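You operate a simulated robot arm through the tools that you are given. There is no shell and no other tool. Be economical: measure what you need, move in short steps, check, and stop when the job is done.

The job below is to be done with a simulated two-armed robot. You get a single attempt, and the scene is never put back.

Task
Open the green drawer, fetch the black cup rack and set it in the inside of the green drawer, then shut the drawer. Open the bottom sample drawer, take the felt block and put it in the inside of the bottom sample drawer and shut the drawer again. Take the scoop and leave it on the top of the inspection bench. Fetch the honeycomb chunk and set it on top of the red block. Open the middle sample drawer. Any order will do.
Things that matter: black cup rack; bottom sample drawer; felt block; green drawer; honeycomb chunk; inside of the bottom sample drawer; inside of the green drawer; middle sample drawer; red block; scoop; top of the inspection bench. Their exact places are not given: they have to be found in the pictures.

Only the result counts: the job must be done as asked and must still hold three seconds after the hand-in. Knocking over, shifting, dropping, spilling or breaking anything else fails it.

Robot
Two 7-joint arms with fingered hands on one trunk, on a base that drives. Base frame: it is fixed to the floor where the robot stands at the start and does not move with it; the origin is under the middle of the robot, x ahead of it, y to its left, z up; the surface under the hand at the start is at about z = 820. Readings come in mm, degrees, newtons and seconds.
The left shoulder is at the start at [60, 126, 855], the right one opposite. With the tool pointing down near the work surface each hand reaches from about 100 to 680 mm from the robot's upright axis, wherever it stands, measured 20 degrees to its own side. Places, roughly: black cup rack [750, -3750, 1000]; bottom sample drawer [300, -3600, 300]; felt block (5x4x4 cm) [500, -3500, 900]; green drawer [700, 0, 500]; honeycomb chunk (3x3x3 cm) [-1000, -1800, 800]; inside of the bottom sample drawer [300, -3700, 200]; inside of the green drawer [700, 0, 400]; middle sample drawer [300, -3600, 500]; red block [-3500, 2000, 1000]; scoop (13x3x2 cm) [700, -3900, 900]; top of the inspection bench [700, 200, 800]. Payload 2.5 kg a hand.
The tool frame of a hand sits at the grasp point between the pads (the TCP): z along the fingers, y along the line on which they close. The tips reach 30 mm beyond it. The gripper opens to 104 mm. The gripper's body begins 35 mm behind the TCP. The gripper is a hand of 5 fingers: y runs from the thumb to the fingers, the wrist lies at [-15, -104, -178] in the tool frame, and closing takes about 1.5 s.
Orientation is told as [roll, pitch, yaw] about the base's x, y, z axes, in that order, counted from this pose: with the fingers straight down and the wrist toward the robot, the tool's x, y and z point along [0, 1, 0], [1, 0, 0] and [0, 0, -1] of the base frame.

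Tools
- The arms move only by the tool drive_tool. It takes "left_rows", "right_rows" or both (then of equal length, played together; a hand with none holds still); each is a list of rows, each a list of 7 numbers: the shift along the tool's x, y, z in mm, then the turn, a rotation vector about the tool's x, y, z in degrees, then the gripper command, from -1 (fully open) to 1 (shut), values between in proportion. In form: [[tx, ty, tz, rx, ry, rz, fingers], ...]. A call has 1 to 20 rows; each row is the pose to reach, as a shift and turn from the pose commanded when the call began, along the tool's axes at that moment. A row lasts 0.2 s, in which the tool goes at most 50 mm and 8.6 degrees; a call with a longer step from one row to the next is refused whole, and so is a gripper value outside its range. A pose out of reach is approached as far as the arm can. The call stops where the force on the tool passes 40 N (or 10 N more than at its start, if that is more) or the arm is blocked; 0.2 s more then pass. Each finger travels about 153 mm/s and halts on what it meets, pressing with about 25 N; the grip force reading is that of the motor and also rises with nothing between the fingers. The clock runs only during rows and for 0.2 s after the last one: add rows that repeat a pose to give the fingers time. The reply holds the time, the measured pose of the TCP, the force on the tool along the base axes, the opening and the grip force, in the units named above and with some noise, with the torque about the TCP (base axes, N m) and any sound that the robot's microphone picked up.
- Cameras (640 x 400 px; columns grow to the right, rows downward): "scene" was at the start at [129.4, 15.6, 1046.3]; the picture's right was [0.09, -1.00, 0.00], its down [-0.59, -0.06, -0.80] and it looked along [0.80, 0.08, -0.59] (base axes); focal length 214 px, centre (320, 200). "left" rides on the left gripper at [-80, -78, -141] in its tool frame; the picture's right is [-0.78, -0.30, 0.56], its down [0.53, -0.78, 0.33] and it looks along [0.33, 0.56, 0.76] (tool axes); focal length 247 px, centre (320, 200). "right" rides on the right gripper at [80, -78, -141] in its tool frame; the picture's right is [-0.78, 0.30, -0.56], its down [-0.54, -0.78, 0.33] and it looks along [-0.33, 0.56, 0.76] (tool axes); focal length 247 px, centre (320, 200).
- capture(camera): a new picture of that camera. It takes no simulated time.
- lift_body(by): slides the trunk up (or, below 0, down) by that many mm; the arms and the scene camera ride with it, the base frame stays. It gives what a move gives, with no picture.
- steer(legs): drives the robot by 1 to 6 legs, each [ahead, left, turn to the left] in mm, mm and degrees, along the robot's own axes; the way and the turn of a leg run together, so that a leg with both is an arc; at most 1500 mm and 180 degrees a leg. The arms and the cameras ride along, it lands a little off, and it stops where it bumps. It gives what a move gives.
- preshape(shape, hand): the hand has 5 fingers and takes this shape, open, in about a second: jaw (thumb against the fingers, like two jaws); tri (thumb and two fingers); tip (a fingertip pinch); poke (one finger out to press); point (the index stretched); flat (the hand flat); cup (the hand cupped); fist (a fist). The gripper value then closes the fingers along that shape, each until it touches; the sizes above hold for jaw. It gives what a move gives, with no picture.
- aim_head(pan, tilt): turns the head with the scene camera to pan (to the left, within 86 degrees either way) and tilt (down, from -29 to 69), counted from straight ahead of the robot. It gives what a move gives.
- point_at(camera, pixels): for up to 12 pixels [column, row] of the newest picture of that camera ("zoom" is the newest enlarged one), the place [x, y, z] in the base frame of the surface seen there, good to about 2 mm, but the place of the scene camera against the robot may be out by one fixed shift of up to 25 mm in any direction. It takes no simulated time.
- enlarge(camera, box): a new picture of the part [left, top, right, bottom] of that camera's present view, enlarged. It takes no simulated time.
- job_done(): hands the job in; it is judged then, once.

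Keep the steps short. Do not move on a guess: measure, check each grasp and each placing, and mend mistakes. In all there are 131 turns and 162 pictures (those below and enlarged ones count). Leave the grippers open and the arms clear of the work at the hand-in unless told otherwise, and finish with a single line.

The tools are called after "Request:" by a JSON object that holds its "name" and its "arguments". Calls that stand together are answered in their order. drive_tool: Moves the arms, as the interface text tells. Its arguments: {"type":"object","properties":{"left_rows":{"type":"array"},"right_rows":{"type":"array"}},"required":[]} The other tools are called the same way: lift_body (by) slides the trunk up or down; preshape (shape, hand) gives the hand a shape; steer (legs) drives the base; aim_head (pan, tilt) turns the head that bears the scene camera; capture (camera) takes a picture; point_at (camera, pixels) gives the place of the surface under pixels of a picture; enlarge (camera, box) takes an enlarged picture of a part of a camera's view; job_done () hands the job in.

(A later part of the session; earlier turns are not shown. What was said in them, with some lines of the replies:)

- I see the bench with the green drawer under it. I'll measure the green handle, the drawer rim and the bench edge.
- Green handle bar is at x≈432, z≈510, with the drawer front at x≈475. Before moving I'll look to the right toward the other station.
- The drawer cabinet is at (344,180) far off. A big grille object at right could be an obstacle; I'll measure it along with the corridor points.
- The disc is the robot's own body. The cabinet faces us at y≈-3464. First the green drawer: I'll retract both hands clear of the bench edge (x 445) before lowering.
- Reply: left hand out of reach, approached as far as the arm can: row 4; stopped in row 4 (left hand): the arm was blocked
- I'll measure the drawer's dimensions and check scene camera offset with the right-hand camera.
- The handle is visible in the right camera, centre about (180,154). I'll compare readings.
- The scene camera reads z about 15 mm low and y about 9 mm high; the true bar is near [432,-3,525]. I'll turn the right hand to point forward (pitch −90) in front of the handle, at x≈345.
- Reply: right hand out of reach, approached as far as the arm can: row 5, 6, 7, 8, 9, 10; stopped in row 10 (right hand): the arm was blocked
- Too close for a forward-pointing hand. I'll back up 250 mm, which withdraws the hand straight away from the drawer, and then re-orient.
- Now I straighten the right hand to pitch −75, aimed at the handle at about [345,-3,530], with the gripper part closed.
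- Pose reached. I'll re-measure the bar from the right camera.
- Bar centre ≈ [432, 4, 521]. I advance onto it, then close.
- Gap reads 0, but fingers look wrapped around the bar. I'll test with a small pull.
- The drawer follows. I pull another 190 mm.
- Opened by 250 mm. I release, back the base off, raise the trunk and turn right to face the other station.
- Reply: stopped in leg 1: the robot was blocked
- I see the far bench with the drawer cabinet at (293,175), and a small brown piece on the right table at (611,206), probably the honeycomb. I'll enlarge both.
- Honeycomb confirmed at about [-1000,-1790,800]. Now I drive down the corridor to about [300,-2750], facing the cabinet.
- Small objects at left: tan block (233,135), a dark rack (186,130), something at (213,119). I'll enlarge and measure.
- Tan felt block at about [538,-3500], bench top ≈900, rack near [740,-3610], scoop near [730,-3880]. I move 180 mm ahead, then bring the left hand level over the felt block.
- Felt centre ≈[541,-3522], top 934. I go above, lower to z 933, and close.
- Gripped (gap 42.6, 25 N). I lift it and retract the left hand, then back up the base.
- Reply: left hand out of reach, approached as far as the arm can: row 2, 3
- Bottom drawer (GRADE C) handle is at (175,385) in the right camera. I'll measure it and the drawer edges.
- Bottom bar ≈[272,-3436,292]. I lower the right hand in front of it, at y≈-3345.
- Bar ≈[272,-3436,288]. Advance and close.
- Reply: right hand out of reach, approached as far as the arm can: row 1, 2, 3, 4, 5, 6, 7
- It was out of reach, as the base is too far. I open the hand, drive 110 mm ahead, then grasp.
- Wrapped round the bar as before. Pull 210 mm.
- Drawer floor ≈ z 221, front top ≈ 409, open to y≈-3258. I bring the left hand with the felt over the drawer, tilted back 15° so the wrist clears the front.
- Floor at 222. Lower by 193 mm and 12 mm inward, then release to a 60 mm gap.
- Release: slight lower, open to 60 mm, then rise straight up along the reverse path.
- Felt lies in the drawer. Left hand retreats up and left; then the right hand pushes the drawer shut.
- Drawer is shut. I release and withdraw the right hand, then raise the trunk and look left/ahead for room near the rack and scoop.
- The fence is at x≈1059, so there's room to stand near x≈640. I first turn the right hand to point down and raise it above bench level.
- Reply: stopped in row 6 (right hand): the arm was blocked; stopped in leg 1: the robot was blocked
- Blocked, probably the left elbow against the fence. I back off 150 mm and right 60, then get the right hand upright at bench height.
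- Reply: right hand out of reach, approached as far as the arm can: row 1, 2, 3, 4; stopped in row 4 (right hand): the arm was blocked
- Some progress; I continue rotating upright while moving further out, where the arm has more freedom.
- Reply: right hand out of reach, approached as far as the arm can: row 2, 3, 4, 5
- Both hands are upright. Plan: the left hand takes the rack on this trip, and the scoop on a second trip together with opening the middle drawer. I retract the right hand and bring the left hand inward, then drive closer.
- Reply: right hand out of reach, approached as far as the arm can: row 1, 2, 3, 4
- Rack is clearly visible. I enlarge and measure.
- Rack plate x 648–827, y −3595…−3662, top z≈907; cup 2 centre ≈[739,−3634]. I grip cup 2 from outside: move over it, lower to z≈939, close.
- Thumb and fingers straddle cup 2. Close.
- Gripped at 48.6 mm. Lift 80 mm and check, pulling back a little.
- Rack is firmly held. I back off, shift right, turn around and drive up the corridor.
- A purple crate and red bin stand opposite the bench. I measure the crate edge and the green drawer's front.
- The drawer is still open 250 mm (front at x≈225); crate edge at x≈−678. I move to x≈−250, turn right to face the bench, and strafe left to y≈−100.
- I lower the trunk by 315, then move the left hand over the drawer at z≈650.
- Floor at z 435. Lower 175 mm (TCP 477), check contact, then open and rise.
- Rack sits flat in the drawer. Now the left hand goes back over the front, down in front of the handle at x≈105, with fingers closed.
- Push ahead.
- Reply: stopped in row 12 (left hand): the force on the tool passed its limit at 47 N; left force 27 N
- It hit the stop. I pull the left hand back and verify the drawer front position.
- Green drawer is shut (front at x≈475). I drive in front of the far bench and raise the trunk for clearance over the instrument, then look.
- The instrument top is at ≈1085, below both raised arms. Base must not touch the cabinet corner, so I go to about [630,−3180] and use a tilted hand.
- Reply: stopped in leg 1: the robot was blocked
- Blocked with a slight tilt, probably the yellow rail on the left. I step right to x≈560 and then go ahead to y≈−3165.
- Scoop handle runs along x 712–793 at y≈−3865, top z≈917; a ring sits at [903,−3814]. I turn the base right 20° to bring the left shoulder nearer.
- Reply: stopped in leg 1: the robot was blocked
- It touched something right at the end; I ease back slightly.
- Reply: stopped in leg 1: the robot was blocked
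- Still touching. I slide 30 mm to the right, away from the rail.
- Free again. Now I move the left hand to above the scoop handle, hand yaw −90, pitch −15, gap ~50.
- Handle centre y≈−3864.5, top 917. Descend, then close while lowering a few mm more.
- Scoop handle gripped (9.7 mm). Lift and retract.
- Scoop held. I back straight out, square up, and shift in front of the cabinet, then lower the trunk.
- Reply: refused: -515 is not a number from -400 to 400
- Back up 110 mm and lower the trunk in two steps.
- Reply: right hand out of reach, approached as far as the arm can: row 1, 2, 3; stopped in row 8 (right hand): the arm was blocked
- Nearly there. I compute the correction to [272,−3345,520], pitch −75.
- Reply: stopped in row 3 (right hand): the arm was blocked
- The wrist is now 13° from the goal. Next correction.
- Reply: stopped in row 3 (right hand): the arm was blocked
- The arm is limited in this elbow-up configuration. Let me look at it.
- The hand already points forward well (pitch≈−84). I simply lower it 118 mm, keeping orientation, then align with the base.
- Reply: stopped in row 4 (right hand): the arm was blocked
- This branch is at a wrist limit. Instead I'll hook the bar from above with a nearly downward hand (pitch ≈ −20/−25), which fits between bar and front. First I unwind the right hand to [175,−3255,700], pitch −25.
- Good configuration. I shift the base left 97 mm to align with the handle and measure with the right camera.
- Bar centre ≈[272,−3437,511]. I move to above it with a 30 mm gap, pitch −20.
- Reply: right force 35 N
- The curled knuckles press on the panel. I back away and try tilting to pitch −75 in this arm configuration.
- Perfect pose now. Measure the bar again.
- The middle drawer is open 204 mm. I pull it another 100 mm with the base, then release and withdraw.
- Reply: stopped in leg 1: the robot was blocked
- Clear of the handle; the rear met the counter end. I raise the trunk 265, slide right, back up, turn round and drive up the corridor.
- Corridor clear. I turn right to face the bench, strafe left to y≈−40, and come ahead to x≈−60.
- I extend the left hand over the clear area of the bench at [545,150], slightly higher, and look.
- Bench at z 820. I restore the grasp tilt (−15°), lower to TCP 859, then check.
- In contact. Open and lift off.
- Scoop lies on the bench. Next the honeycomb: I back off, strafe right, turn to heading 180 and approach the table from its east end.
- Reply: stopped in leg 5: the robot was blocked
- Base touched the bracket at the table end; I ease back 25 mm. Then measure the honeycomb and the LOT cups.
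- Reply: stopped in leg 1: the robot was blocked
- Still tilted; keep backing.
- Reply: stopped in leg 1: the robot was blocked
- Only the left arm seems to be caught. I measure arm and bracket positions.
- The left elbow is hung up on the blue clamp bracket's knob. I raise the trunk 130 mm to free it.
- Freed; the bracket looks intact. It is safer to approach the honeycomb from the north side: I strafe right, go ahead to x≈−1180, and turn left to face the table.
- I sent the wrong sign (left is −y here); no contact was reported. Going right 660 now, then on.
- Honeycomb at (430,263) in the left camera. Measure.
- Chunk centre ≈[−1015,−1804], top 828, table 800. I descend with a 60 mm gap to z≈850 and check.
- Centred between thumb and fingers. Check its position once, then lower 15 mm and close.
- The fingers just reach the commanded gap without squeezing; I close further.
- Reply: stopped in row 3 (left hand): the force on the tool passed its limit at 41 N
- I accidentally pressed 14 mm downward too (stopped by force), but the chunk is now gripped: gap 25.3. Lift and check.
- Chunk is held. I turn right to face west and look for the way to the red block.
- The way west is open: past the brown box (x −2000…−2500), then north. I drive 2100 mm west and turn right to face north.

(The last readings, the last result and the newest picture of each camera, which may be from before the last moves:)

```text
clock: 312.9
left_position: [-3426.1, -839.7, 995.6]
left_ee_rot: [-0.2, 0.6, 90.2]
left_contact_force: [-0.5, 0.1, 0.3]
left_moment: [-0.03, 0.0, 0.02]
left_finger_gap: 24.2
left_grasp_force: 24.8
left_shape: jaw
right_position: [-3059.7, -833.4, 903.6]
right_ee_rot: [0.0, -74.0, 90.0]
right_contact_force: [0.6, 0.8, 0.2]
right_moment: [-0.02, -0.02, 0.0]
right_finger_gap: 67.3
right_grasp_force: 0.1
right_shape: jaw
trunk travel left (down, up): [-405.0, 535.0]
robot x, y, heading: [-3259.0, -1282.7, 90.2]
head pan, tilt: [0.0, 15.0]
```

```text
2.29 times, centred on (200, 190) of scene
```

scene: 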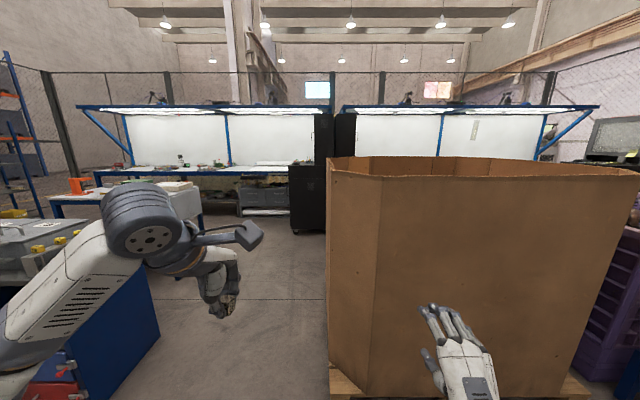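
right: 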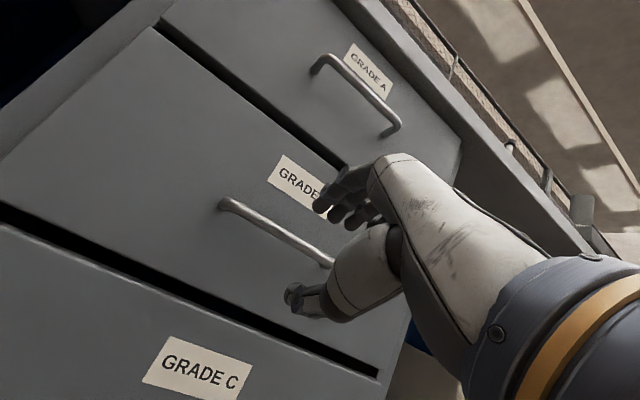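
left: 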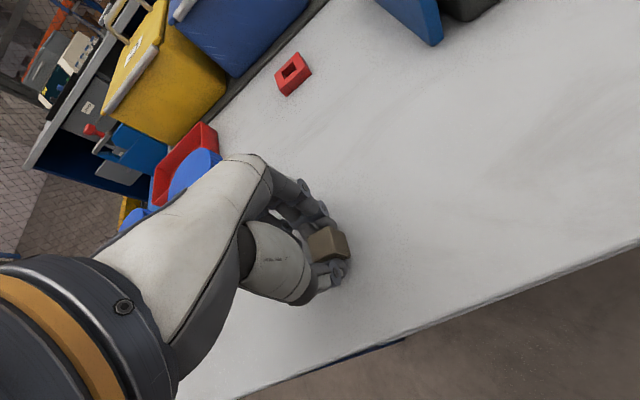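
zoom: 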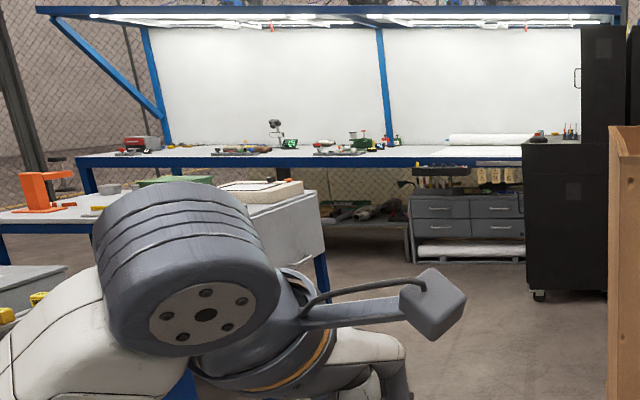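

The lane between the brown box (x≈−3200) and the blue cart (x≈−4325) is centred at x≈−3750; a black cabinet stands near [−3500,2300]. I shift left 490 and drive 2150 north.

Request:
{"name": "steer", "arguments": {"legs": [[0, 490, 0], [1100, 0, 0], [1050, 0, 0]]}}

Request:
{"name": "aim_head", "arguments": {"pan": -10, "tilt": 20}}

Request:
{"name": "capture", "arguments": {"camera": "scene"}}

```text
clock: 326.1
left_position: [-3919.3, 1305.0, 995.9]
left_ee_rot: [-0.2, 0.7, 90.1]
left_contact_force: [0.1, 0.4, 0.4]
left_moment: [-0.01, 0.01, -0.01]
left_finger_gap: 24.3
left_grasp_force: 25.2
left_shape: jaw
right_position: [-3551.5, 1311.9, 903.3]
right_ee_rot: [0.0, -74.0, 90.0]
right_contact_force: [-1.1, 0.0, -0.2]
right_moment: [0.02, -0.03, 0.0]
right_finger_gap: 67.3
right_grasp_force: 0.0
right_shape: jaw
trunk travel left (down, up): [-405.0, 535.0]
robot x, y, heading: [-3753.1, 863.7, 90.0]
head pan, tilt: [0.0, 15.0]
```

```text
clock: 326.8
left_position: [-3918.6, 1304.8, 995.0]
left_ee_rot: [-0.1, 0.6, 90.0]
left_contact_force: [0.0, 0.3, -0.6]
left_moment: [0.0, -0.01, 0.01]
left_finger_gap: 24.4
left_grasp_force: 25.2
left_shape: jaw
right_position: [-3552.2, 1310.9, 903.4]
right_ee_rot: [0.0, -74.0, 90.0]
right_contact_force: [-0.9, -0.3, 0.4]
right_moment: [0.02, 0.0, -0.02]
right_finger_gap: 67.3
right_grasp_force: 0.1
right_shape: jaw
trunk travel left (down, up): [-405.0, 535.0]
robot x, y, heading: [-3755.8, 864.5, 90.2]
head pan, tilt: [-10.0, 20.0]
```

```text
64 pictures are left
```

scene: 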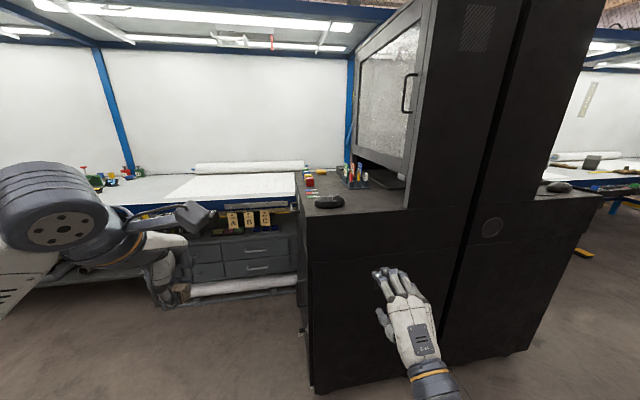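

Request:
{"name": "enlarge", "arguments": {"camera": "scene", "box": [280, 140, 440, 240]}}

Request:
{"name": "point_at", "arguments": {"camera": "scene", "pixels": [[309, 180], [310, 185], [313, 195], [330, 201], [355, 180], [380, 180], [310, 250], [390, 200], [301, 200], [405, 200], [330, 215], [390, 215]]}}

```text
4.00 times, centred on (360, 190) of scene
```

zoom: 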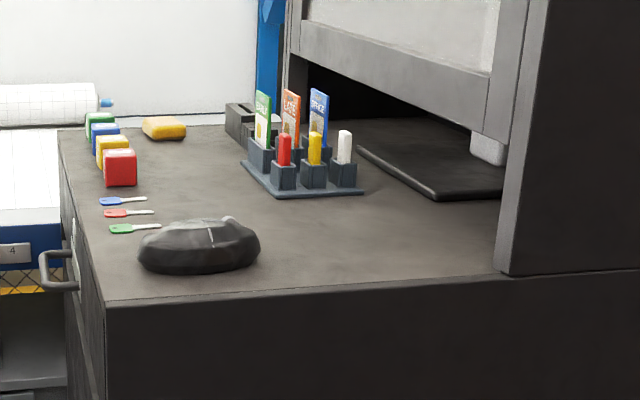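

```text
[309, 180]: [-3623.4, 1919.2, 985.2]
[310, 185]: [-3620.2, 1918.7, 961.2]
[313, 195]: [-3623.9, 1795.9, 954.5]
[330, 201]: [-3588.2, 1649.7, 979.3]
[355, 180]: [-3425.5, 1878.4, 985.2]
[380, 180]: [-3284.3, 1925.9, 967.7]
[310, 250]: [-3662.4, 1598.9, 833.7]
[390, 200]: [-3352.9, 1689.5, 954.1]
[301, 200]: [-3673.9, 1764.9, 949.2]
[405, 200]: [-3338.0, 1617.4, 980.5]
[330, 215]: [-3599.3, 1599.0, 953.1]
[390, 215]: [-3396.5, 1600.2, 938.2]
```

The red block is the nearest of four blocks, at about [−3623,1925], top ≈1000; yellow is just behind it. I check how the chunk sits in the fingers (its height relative to the TCP).

Request:
{"name": "enlarge", "arguments": {"camera": "left", "box": [280, 200, 380, 280]}}

Request:
{"name": "point_at", "arguments": {"camera": "zoom", "pixels": [[290, 130], [220, 165], [330, 130], [400, 150], [420, 220], [330, 240], [240, 240], [250, 200], [320, 200], [380, 230]]}}

```text
5.00 times, centred on (330, 240) of left
```

zoom: 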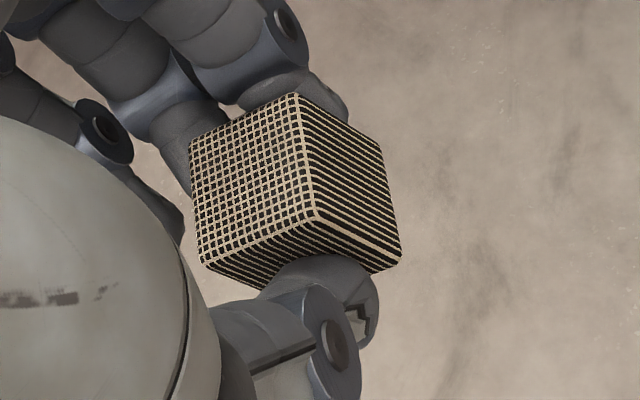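

```text
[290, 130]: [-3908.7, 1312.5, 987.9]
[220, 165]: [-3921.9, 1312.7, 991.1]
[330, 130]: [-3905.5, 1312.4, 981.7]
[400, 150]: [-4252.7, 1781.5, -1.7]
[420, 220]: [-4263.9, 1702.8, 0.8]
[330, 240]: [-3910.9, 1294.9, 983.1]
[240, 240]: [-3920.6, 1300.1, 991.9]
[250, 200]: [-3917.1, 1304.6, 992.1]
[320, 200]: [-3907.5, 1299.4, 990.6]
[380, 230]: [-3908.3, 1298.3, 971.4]
```

Chunk bottom is ~34 mm below the TCP, tips just above it. I'll approach the cabinet from its west side, so I check the free floor there.

Request:
{"name": "aim_head", "arguments": {"pan": 30, "tilt": 35}}

Request:
{"name": "capture", "arguments": {"camera": "scene"}}

Request:
{"name": "point_at", "arguments": {"camera": "scene", "pixels": [[400, 200], [450, 190], [500, 220], [320, 130], [250, 110], [100, 60], [350, 250], [480, 120], [530, 300], [420, 110], [500, 100], [60, 120]]}}

```text
clock: 327.8
left_position: [-3919.9, 1305.1, 996.0]
left_ee_rot: [-0.2, 0.6, 90.0]
left_contact_force: [-0.4, -0.6, 0.3]
left_moment: [0.01, 0.02, 0.01]
left_finger_gap: 24.0
left_grasp_force: 24.9
left_shape: jaw
right_position: [-3552.4, 1312.5, 903.7]
right_ee_rot: [0.1, -74.0, 89.9]
right_contact_force: [0.0, 0.3, 0.4]
right_moment: [0.01, 0.01, -0.03]
right_finger_gap: 67.3
right_grasp_force: 0.0
right_shape: jaw
trunk travel left (down, up): [-405.0, 535.0]
robot x, y, heading: [-3749.9, 868.1, 90.4]
head pan, tilt: [30.0, 35.0]
```

```text
61 pictures are left
```

scene: 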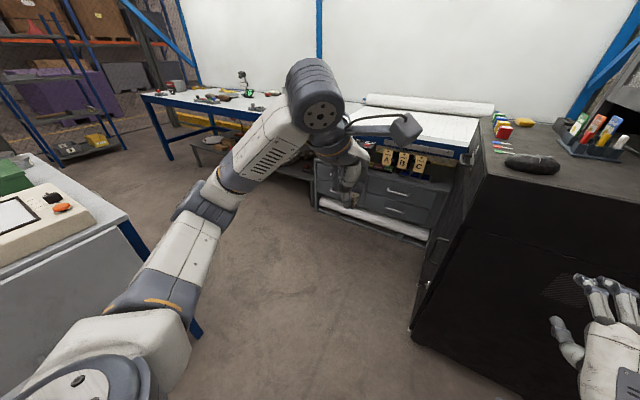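

```text
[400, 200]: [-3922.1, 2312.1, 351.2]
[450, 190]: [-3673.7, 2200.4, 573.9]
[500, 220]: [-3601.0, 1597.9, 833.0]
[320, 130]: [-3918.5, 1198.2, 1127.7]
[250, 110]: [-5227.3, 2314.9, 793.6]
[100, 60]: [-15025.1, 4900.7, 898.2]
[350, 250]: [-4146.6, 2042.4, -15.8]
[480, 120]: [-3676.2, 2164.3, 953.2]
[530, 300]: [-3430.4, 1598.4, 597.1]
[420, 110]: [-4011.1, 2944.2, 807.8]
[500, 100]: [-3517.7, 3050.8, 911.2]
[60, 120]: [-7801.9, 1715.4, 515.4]
```

The floor west of the cabinet is free. I raise the trunk 200, move to [−3990,1360], turn right to face the cabinet's side, and strafe left.

Request:
{"name": "lift_body", "arguments": {"by": 200}}

Request:
{"name": "steer", "arguments": {"legs": [[500, 330, 0], [0, 0, -90.3], [0, 400, 0]]}}

Request:
{"name": "aim_head", "arguments": {"pan": 10, "tilt": 45}}

Request:
{"name": "capture", "arguments": {"camera": "scene"}}

Request:
{"name": "capture", "arguments": {"camera": "left"}}

```text
clock: 330.0
left_position: [-3919.9, 1304.0, 1195.6]
left_ee_rot: [-0.3, 0.6, 89.9]
left_contact_force: [1.1, 0.0, 0.0]
left_moment: [0.03, -0.01, 0.02]
left_finger_gap: 24.1
left_grasp_force: 24.4
left_shape: jaw
right_position: [-3551.6, 1310.5, 1103.8]
right_ee_rot: [0.1, -74.0, 89.9]
right_contact_force: [-0.5, 0.4, 0.2]
right_moment: [0.0, 0.02, 0.0]
right_finger_gap: 67.4
right_grasp_force: 0.0
right_shape: jaw
trunk travel left (down, up): [-605.0, 335.0]
robot x, y, heading: [-3754.8, 860.9, 90.2]
head pan, tilt: [30.0, 35.0]
```

```text
clock: 339.3
left_position: [-3653.3, 1934.4, 1196.5]
left_ee_rot: [-0.2, 0.6, 0.9]
left_contact_force: [-0.2, 1.2, 0.0]
left_moment: [-0.05, -0.02, 0.0]
left_finger_gap: 23.9
left_grasp_force: 25.2
left_shape: jaw
right_position: [-3641.0, 1568.1, 1103.5]
right_ee_rot: [-0.2, -74.0, 0.9]
right_contact_force: [0.3, 0.8, 0.7]
right_moment: [0.01, 0.02, 0.01]
right_finger_gap: 67.6
right_grasp_force: 0.1
right_shape: jaw
trunk travel left (down, up): [-605.0, 335.0]
robot x, y, heading: [-4092.9, 1763.5, 1.1]
head pan, tilt: [30.0, 35.0]
```

```text
clock: 340.1
left_position: [-3653.8, 1933.5, 1195.8]
left_ee_rot: [-0.2, 0.6, 0.9]
left_contact_force: [-0.3, -1.0, -0.3]
left_moment: [-0.02, 0.0, 0.0]
left_finger_gap: 24.2
left_grasp_force: 25.2
left_shape: jaw
right_position: [-3641.0, 1566.9, 1103.8]
right_ee_rot: [-0.2, -73.9, 0.9]
right_contact_force: [-0.6, 0.5, -0.2]
right_moment: [-0.01, -0.01, -0.02]
right_finger_gap: 67.4
right_grasp_force: 0.1
right_shape: jaw
trunk travel left (down, up): [-605.0, 335.0]
robot x, y, heading: [-4091.5, 1759.2, 1.2]
head pan, tilt: [10.0, 45.0]
```

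```text
60 pictures are left
```

scene: 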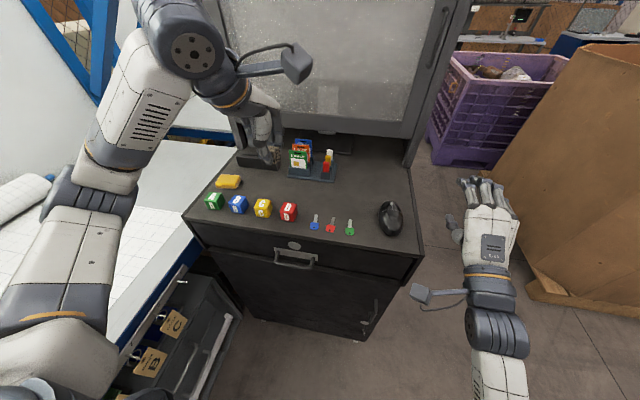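

```text
59 pictures are left
```

left: 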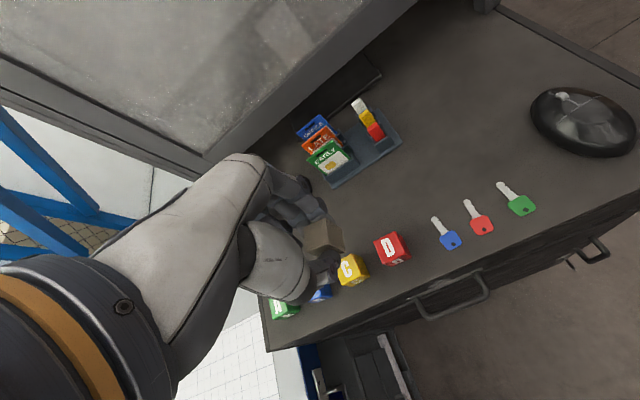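

Great view: red block at (391,247) in the left camera, yellow at (351,268). Measure.

Request:
{"name": "enlarge", "arguments": {"camera": "left", "box": [330, 215, 420, 295]}}

Request:
{"name": "point_at", "arguments": {"camera": "left", "pixels": [[391, 246], [378, 240], [398, 234], [408, 255], [386, 262], [384, 258], [406, 250], [352, 265], [390, 251], [420, 265], [349, 258]]}}

```text
5.00 times, centred on (375, 255) of left
```

zoom: 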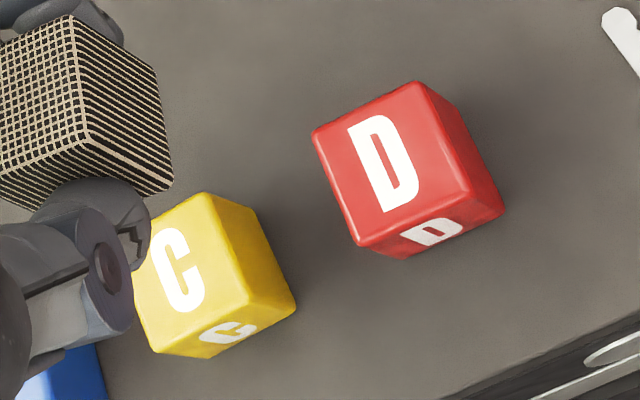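

```text
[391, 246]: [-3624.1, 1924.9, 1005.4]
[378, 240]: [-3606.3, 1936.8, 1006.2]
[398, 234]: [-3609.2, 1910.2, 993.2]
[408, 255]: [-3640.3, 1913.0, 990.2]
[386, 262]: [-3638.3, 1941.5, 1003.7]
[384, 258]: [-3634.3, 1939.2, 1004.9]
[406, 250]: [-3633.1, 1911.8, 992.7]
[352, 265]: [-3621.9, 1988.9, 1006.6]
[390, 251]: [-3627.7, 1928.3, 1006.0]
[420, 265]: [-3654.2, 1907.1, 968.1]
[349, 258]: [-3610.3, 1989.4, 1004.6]
```

Red top centre ≈[−3623.5,1927,1006]; yellow starts 26 mm away. I move over it to TCP z≈1058 and check.

Request:
{"name": "drive_tool", "arguments": {"left_rows": [[-4, 15, 10, 0, 0, 0, 1], [-8, 30, 30, 0, 0, 0, 1], [-8, 31, 70, 0, 0, 0, 1], [-8, 31, 110, 0, 0, 0, 1], [-8, 31, 138, 0, 0, 0, 1]]}}

Request:
{"name": "capture", "arguments": {"camera": "left"}}

Request:
{"name": "enlarge", "arguments": {"camera": "left", "box": [270, 190, 400, 300]}}

```text
clock: 341.3
left_position: [-3623.6, 1927.2, 1056.7]
left_ee_rot: [-0.2, 0.6, 1.1]
left_contact_force: [-0.7, -0.1, -0.5]
left_moment: [0.03, 0.04, 0.01]
left_finger_gap: 23.9
left_grasp_force: 25.1
left_shape: jaw
right_position: [-3640.2, 1568.5, 1102.8]
right_ee_rot: [0.0, -74.0, 0.9]
right_contact_force: [-0.8, 0.4, 0.4]
right_moment: [0.01, -0.02, 0.02]
right_finger_gap: 67.2
right_grasp_force: 0.0
right_shape: jaw
trunk travel left (down, up): [-605.0, 335.0]
robot x, y, heading: [-4089.2, 1764.6, 1.3]
head pan, tilt: [10.0, 45.0]
```

```text
57 pictures are left
```

left: 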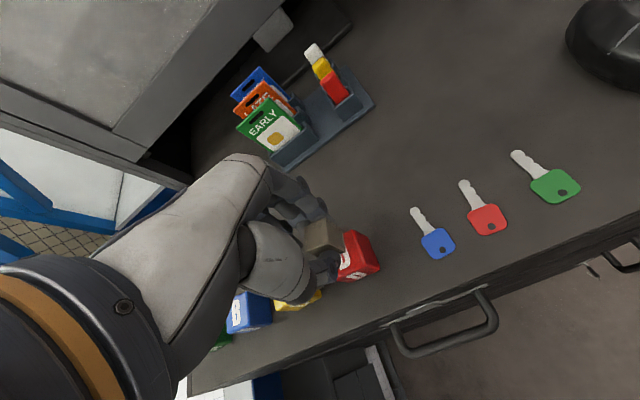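

```text
3.64 times, centred on (335, 245) of left
```

zoom: 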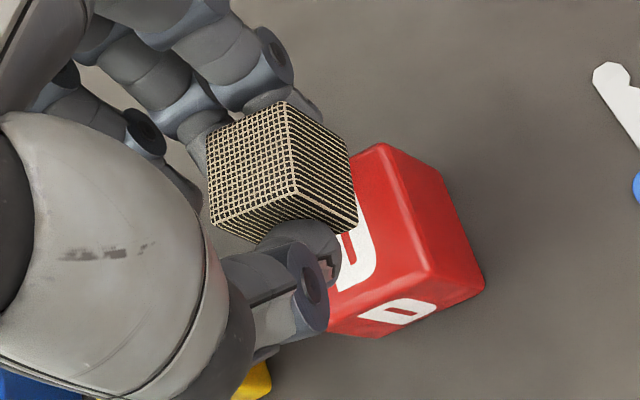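

Request:
{"name": "point_at", "arguments": {"camera": "zoom", "pixels": [[250, 150], [285, 110], [220, 205], [290, 190], [345, 155], [350, 220], [220, 130], [420, 260], [385, 155], [360, 300], [455, 220]]}}

```text
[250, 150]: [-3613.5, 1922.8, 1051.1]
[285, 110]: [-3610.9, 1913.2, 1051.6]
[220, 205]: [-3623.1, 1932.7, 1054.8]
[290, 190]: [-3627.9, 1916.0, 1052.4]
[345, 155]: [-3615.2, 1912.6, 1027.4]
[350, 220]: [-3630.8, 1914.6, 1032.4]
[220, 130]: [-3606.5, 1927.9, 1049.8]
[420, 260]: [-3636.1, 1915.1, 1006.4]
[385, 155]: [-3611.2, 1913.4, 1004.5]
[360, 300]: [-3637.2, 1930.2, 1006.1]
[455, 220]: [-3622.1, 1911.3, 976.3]
```

Chunk needs ~4 mm shift toward the robot. I adjust and lower 18 mm, then read the force.

Request:
{"name": "drive_tool", "arguments": {"left_rows": [[0, -4, 6, 0, 0, 0, 1], [0, -4, 12, 0, 0, 0, 1], [0, -4, 16, 0, 0, 0, 1], [0, -4, 18, 0, 0, 0, 1]]}}

Request:
{"name": "enlarge", "arguments": {"camera": "left", "box": [270, 190, 400, 300]}}

```text
clock: 342.3
left_position: [-3627.5, 1925.7, 1039.3]
left_ee_rot: [-0.2, 0.5, 0.9]
left_contact_force: [-1.0, 0.3, 0.2]
left_moment: [-0.01, 0.01, 0.06]
left_finger_gap: 24.0
left_grasp_force: 25.3
left_shape: jaw
right_position: [-3641.3, 1568.5, 1104.1]
right_ee_rot: [0.0, -74.1, 0.8]
right_contact_force: [0.5, -0.5, 0.0]
right_moment: [0.02, 0.03, 0.01]
right_finger_gap: 67.5
right_grasp_force: 0.0
right_shape: jaw
trunk travel left (down, up): [-605.0, 335.0]
robot x, y, heading: [-4092.7, 1764.1, 1.2]
head pan, tilt: [10.0, 45.0]
```

```text
3.64 times, centred on (335, 245) of left
```

zoom: 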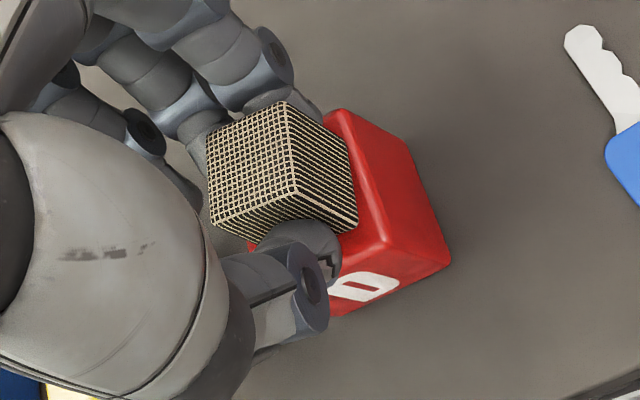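

No contact yet. I lower 3 mm more.

Request:
{"name": "drive_tool", "arguments": {"left_rows": [[0, 0, 1.5, 0, 0, 0, 1], [0, 0, 3, 0, 0, 0, 1]]}}

Request:
{"name": "point_at", "arguments": {"camera": "left", "pixels": [[330, 235], [327, 220], [345, 225], [340, 245], [352, 245], [365, 250], [345, 215], [315, 230]]}}

```text
clock: 342.9
left_position: [-3627.8, 1925.5, 1037.5]
left_ee_rot: [-0.2, 0.3, 1.0]
left_contact_force: [-0.1, 0.3, 3.2]
left_moment: [0.03, -0.01, -0.01]
left_finger_gap: 23.9
left_grasp_force: 25.3
left_shape: jaw
right_position: [-3640.7, 1566.2, 1103.4]
right_ee_rot: [0.1, -74.0, 0.8]
right_contact_force: [0.2, -0.7, -0.7]
right_moment: [0.01, 0.0, 0.0]
right_finger_gap: 67.0
right_grasp_force: 0.2
right_shape: jaw
trunk travel left (down, up): [-605.0, 335.0]
robot x, y, heading: [-4088.8, 1760.2, 1.2]
head pan, tilt: [10.0, 45.0]
```

```text
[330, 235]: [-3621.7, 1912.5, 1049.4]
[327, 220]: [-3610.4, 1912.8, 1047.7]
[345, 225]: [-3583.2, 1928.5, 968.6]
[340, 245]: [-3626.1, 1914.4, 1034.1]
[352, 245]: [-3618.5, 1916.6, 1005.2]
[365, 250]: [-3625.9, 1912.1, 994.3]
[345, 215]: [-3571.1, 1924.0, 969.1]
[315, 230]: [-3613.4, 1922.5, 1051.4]
```

Contact (3 N). I open slowly a little and look before rising.

Request:
{"name": "drive_tool", "arguments": {"left_rows": [[0, 0, 0, 0, 0, 0, 0.6], [0, 0, 0, 0, 0, 0, 0.5], [0, 0, -1, 0, 0, 0, 0.42], [0, 0, -2, 0, 0, 0, 0.35], [0, 0, -3, 0, 0, 0, 0.3], [0, 0, -4, 0, 0, 0, 0.25]]}}

Request:
{"name": "enlarge", "arguments": {"camera": "left", "box": [270, 190, 400, 300]}}

```text
clock: 344.3
left_position: [-3628.1, 1925.8, 1040.3]
left_ee_rot: [-0.2, 0.6, 0.9]
left_contact_force: [-0.8, 0.1, 0.3]
left_moment: [-0.02, -0.03, 0.0]
left_finger_gap: 38.7
left_grasp_force: 0.2
left_shape: jaw
right_position: [-3640.5, 1567.7, 1103.5]
right_ee_rot: [0.0, -74.0, 0.9]
right_contact_force: [0.4, -0.2, 0.2]
right_moment: [0.03, 0.01, 0.01]
right_finger_gap: 67.3
right_grasp_force: 0.0
right_shape: jaw
trunk travel left (down, up): [-605.0, 335.0]
robot x, y, heading: [-4096.4, 1760.6, 1.2]
head pan, tilt: [10.0, 45.0]
```

```text
3.64 times, centred on (335, 245) of left
```

zoom: 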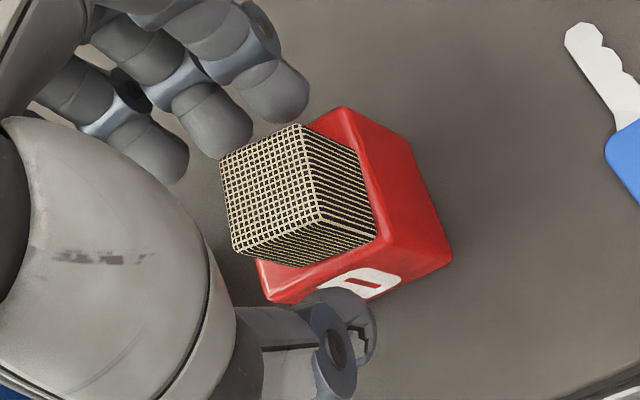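

The chunk sits flat on the red block and is free. I rise straight up, then check.

Request:
{"name": "drive_tool", "arguments": {"left_rows": [[0, 0, -15, 0, 0, 0, 0.25], [0, 0, -40, 0, 0, 0, 0.25], [0, 0, -80, 0, 0, 0, 0], [0, 0, -125, 0, 0, 0, -0.5], [0, 0, -165, 0, 0, 0, -1], [0, 0, -165, 0, 0, 0, -1]]}}

Request:
{"name": "capture", "arguments": {"camera": "left"}}

```text
clock: 345.7
left_position: [-3627.3, 1927.7, 1207.1]
left_ee_rot: [-0.3, 0.7, 1.0]
left_contact_force: [0.2, -0.4, -1.2]
left_moment: [0.0, 0.03, 0.02]
left_finger_gap: 103.6
left_grasp_force: 0.1
left_shape: jaw
right_position: [-3641.1, 1567.6, 1103.4]
right_ee_rot: [0.0, -74.0, 0.9]
right_contact_force: [-0.3, 0.0, 0.3]
right_moment: [-0.01, 0.04, 0.0]
right_finger_gap: 67.3
right_grasp_force: 0.0
right_shape: jaw
trunk travel left (down, up): [-605.0, 335.0]
robot x, y, heading: [-4093.4, 1764.4, 1.0]
head pan, tilt: [10.0, 45.0]
```

```text
53 pictures are left
```

left: 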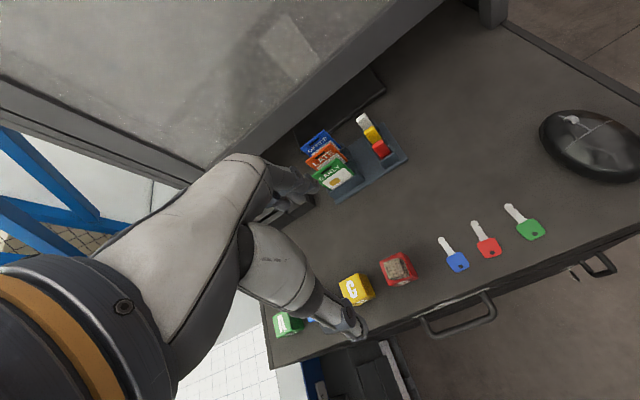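

Honeycomb is on the red block, neighbours untouched. I open the right hand and back away.

Request:
{"name": "steer", "arguments": {"legs": [[-200, 0, 0]]}}

Request:
{"name": "drive_tool", "arguments": {"right_rows": [[0, 0, 0, 0, 0, 0, -0.6], [0, 0, 0, 0, 0, 0, -1], [0, 0, 0, 0, 0, 0, -1]]}}

Request:
{"name": "enlarge", "arguments": {"camera": "scene", "box": [200, 120, 440, 280]}}

```text
clock: 347.3
left_position: [-3827.3, 1922.9, 1206.5]
left_ee_rot: [-0.3, 0.5, 1.0]
left_contact_force: [-0.2, -0.8, -0.2]
left_moment: [0.0, 0.03, 0.0]
left_finger_gap: 104.0
left_grasp_force: 0.0
left_shape: jaw
right_position: [-3840.5, 1565.3, 1104.4]
right_ee_rot: [0.0, -74.1, 0.9]
right_contact_force: [0.0, -0.7, -0.3]
right_moment: [0.0, 0.0, -0.02]
right_finger_gap: 67.4
right_grasp_force: 0.2
right_shape: jaw
trunk travel left (down, up): [-605.0, 335.0]
robot x, y, heading: [-4290.6, 1756.3, 1.4]
head pan, tilt: [10.0, 45.0]
```

```text
clock: 348.1
left_position: [-3827.0, 1923.9, 1206.6]
left_ee_rot: [-0.2, 0.6, 1.0]
left_contact_force: [0.0, 0.0, 0.6]
left_moment: [0.05, -0.02, 0.02]
left_finger_gap: 103.6
left_grasp_force: 0.1
left_shape: jaw
right_position: [-3841.3, 1563.8, 1102.7]
right_ee_rot: [0.0, -73.9, 0.8]
right_contact_force: [0.5, 0.8, 0.1]
right_moment: [-0.01, 0.01, 0.01]
right_finger_gap: 103.7
right_grasp_force: 0.1
right_shape: jaw
trunk travel left (down, up): [-605.0, 335.0]
robot x, y, heading: [-4292.8, 1757.0, 1.1]
head pan, tilt: [10.0, 45.0]
```

```text
2.50 times, centred on (320, 200) of scene
```

zoom: 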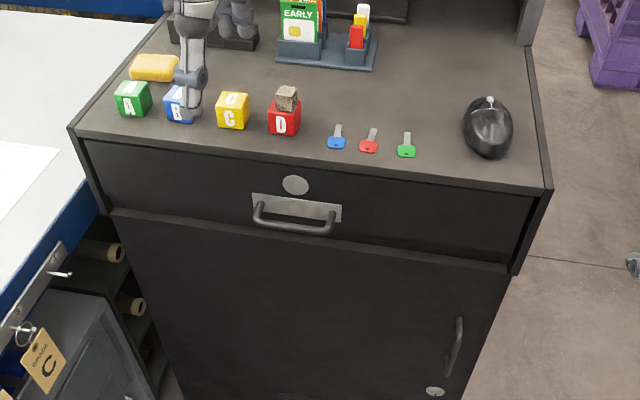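

The honeycomb rests on the red block, both hands are open and clear, and every part of the task is done, so I hand in.

Request:
{"name": "job_done", "arguments": {}}

```text
The job is handed in.
```

I handed the job in with all five parts done; the base or left arm bumped fixed things several times (crate, counter, rail, table clamp), and nothing I looked at afterwards seemed moved.
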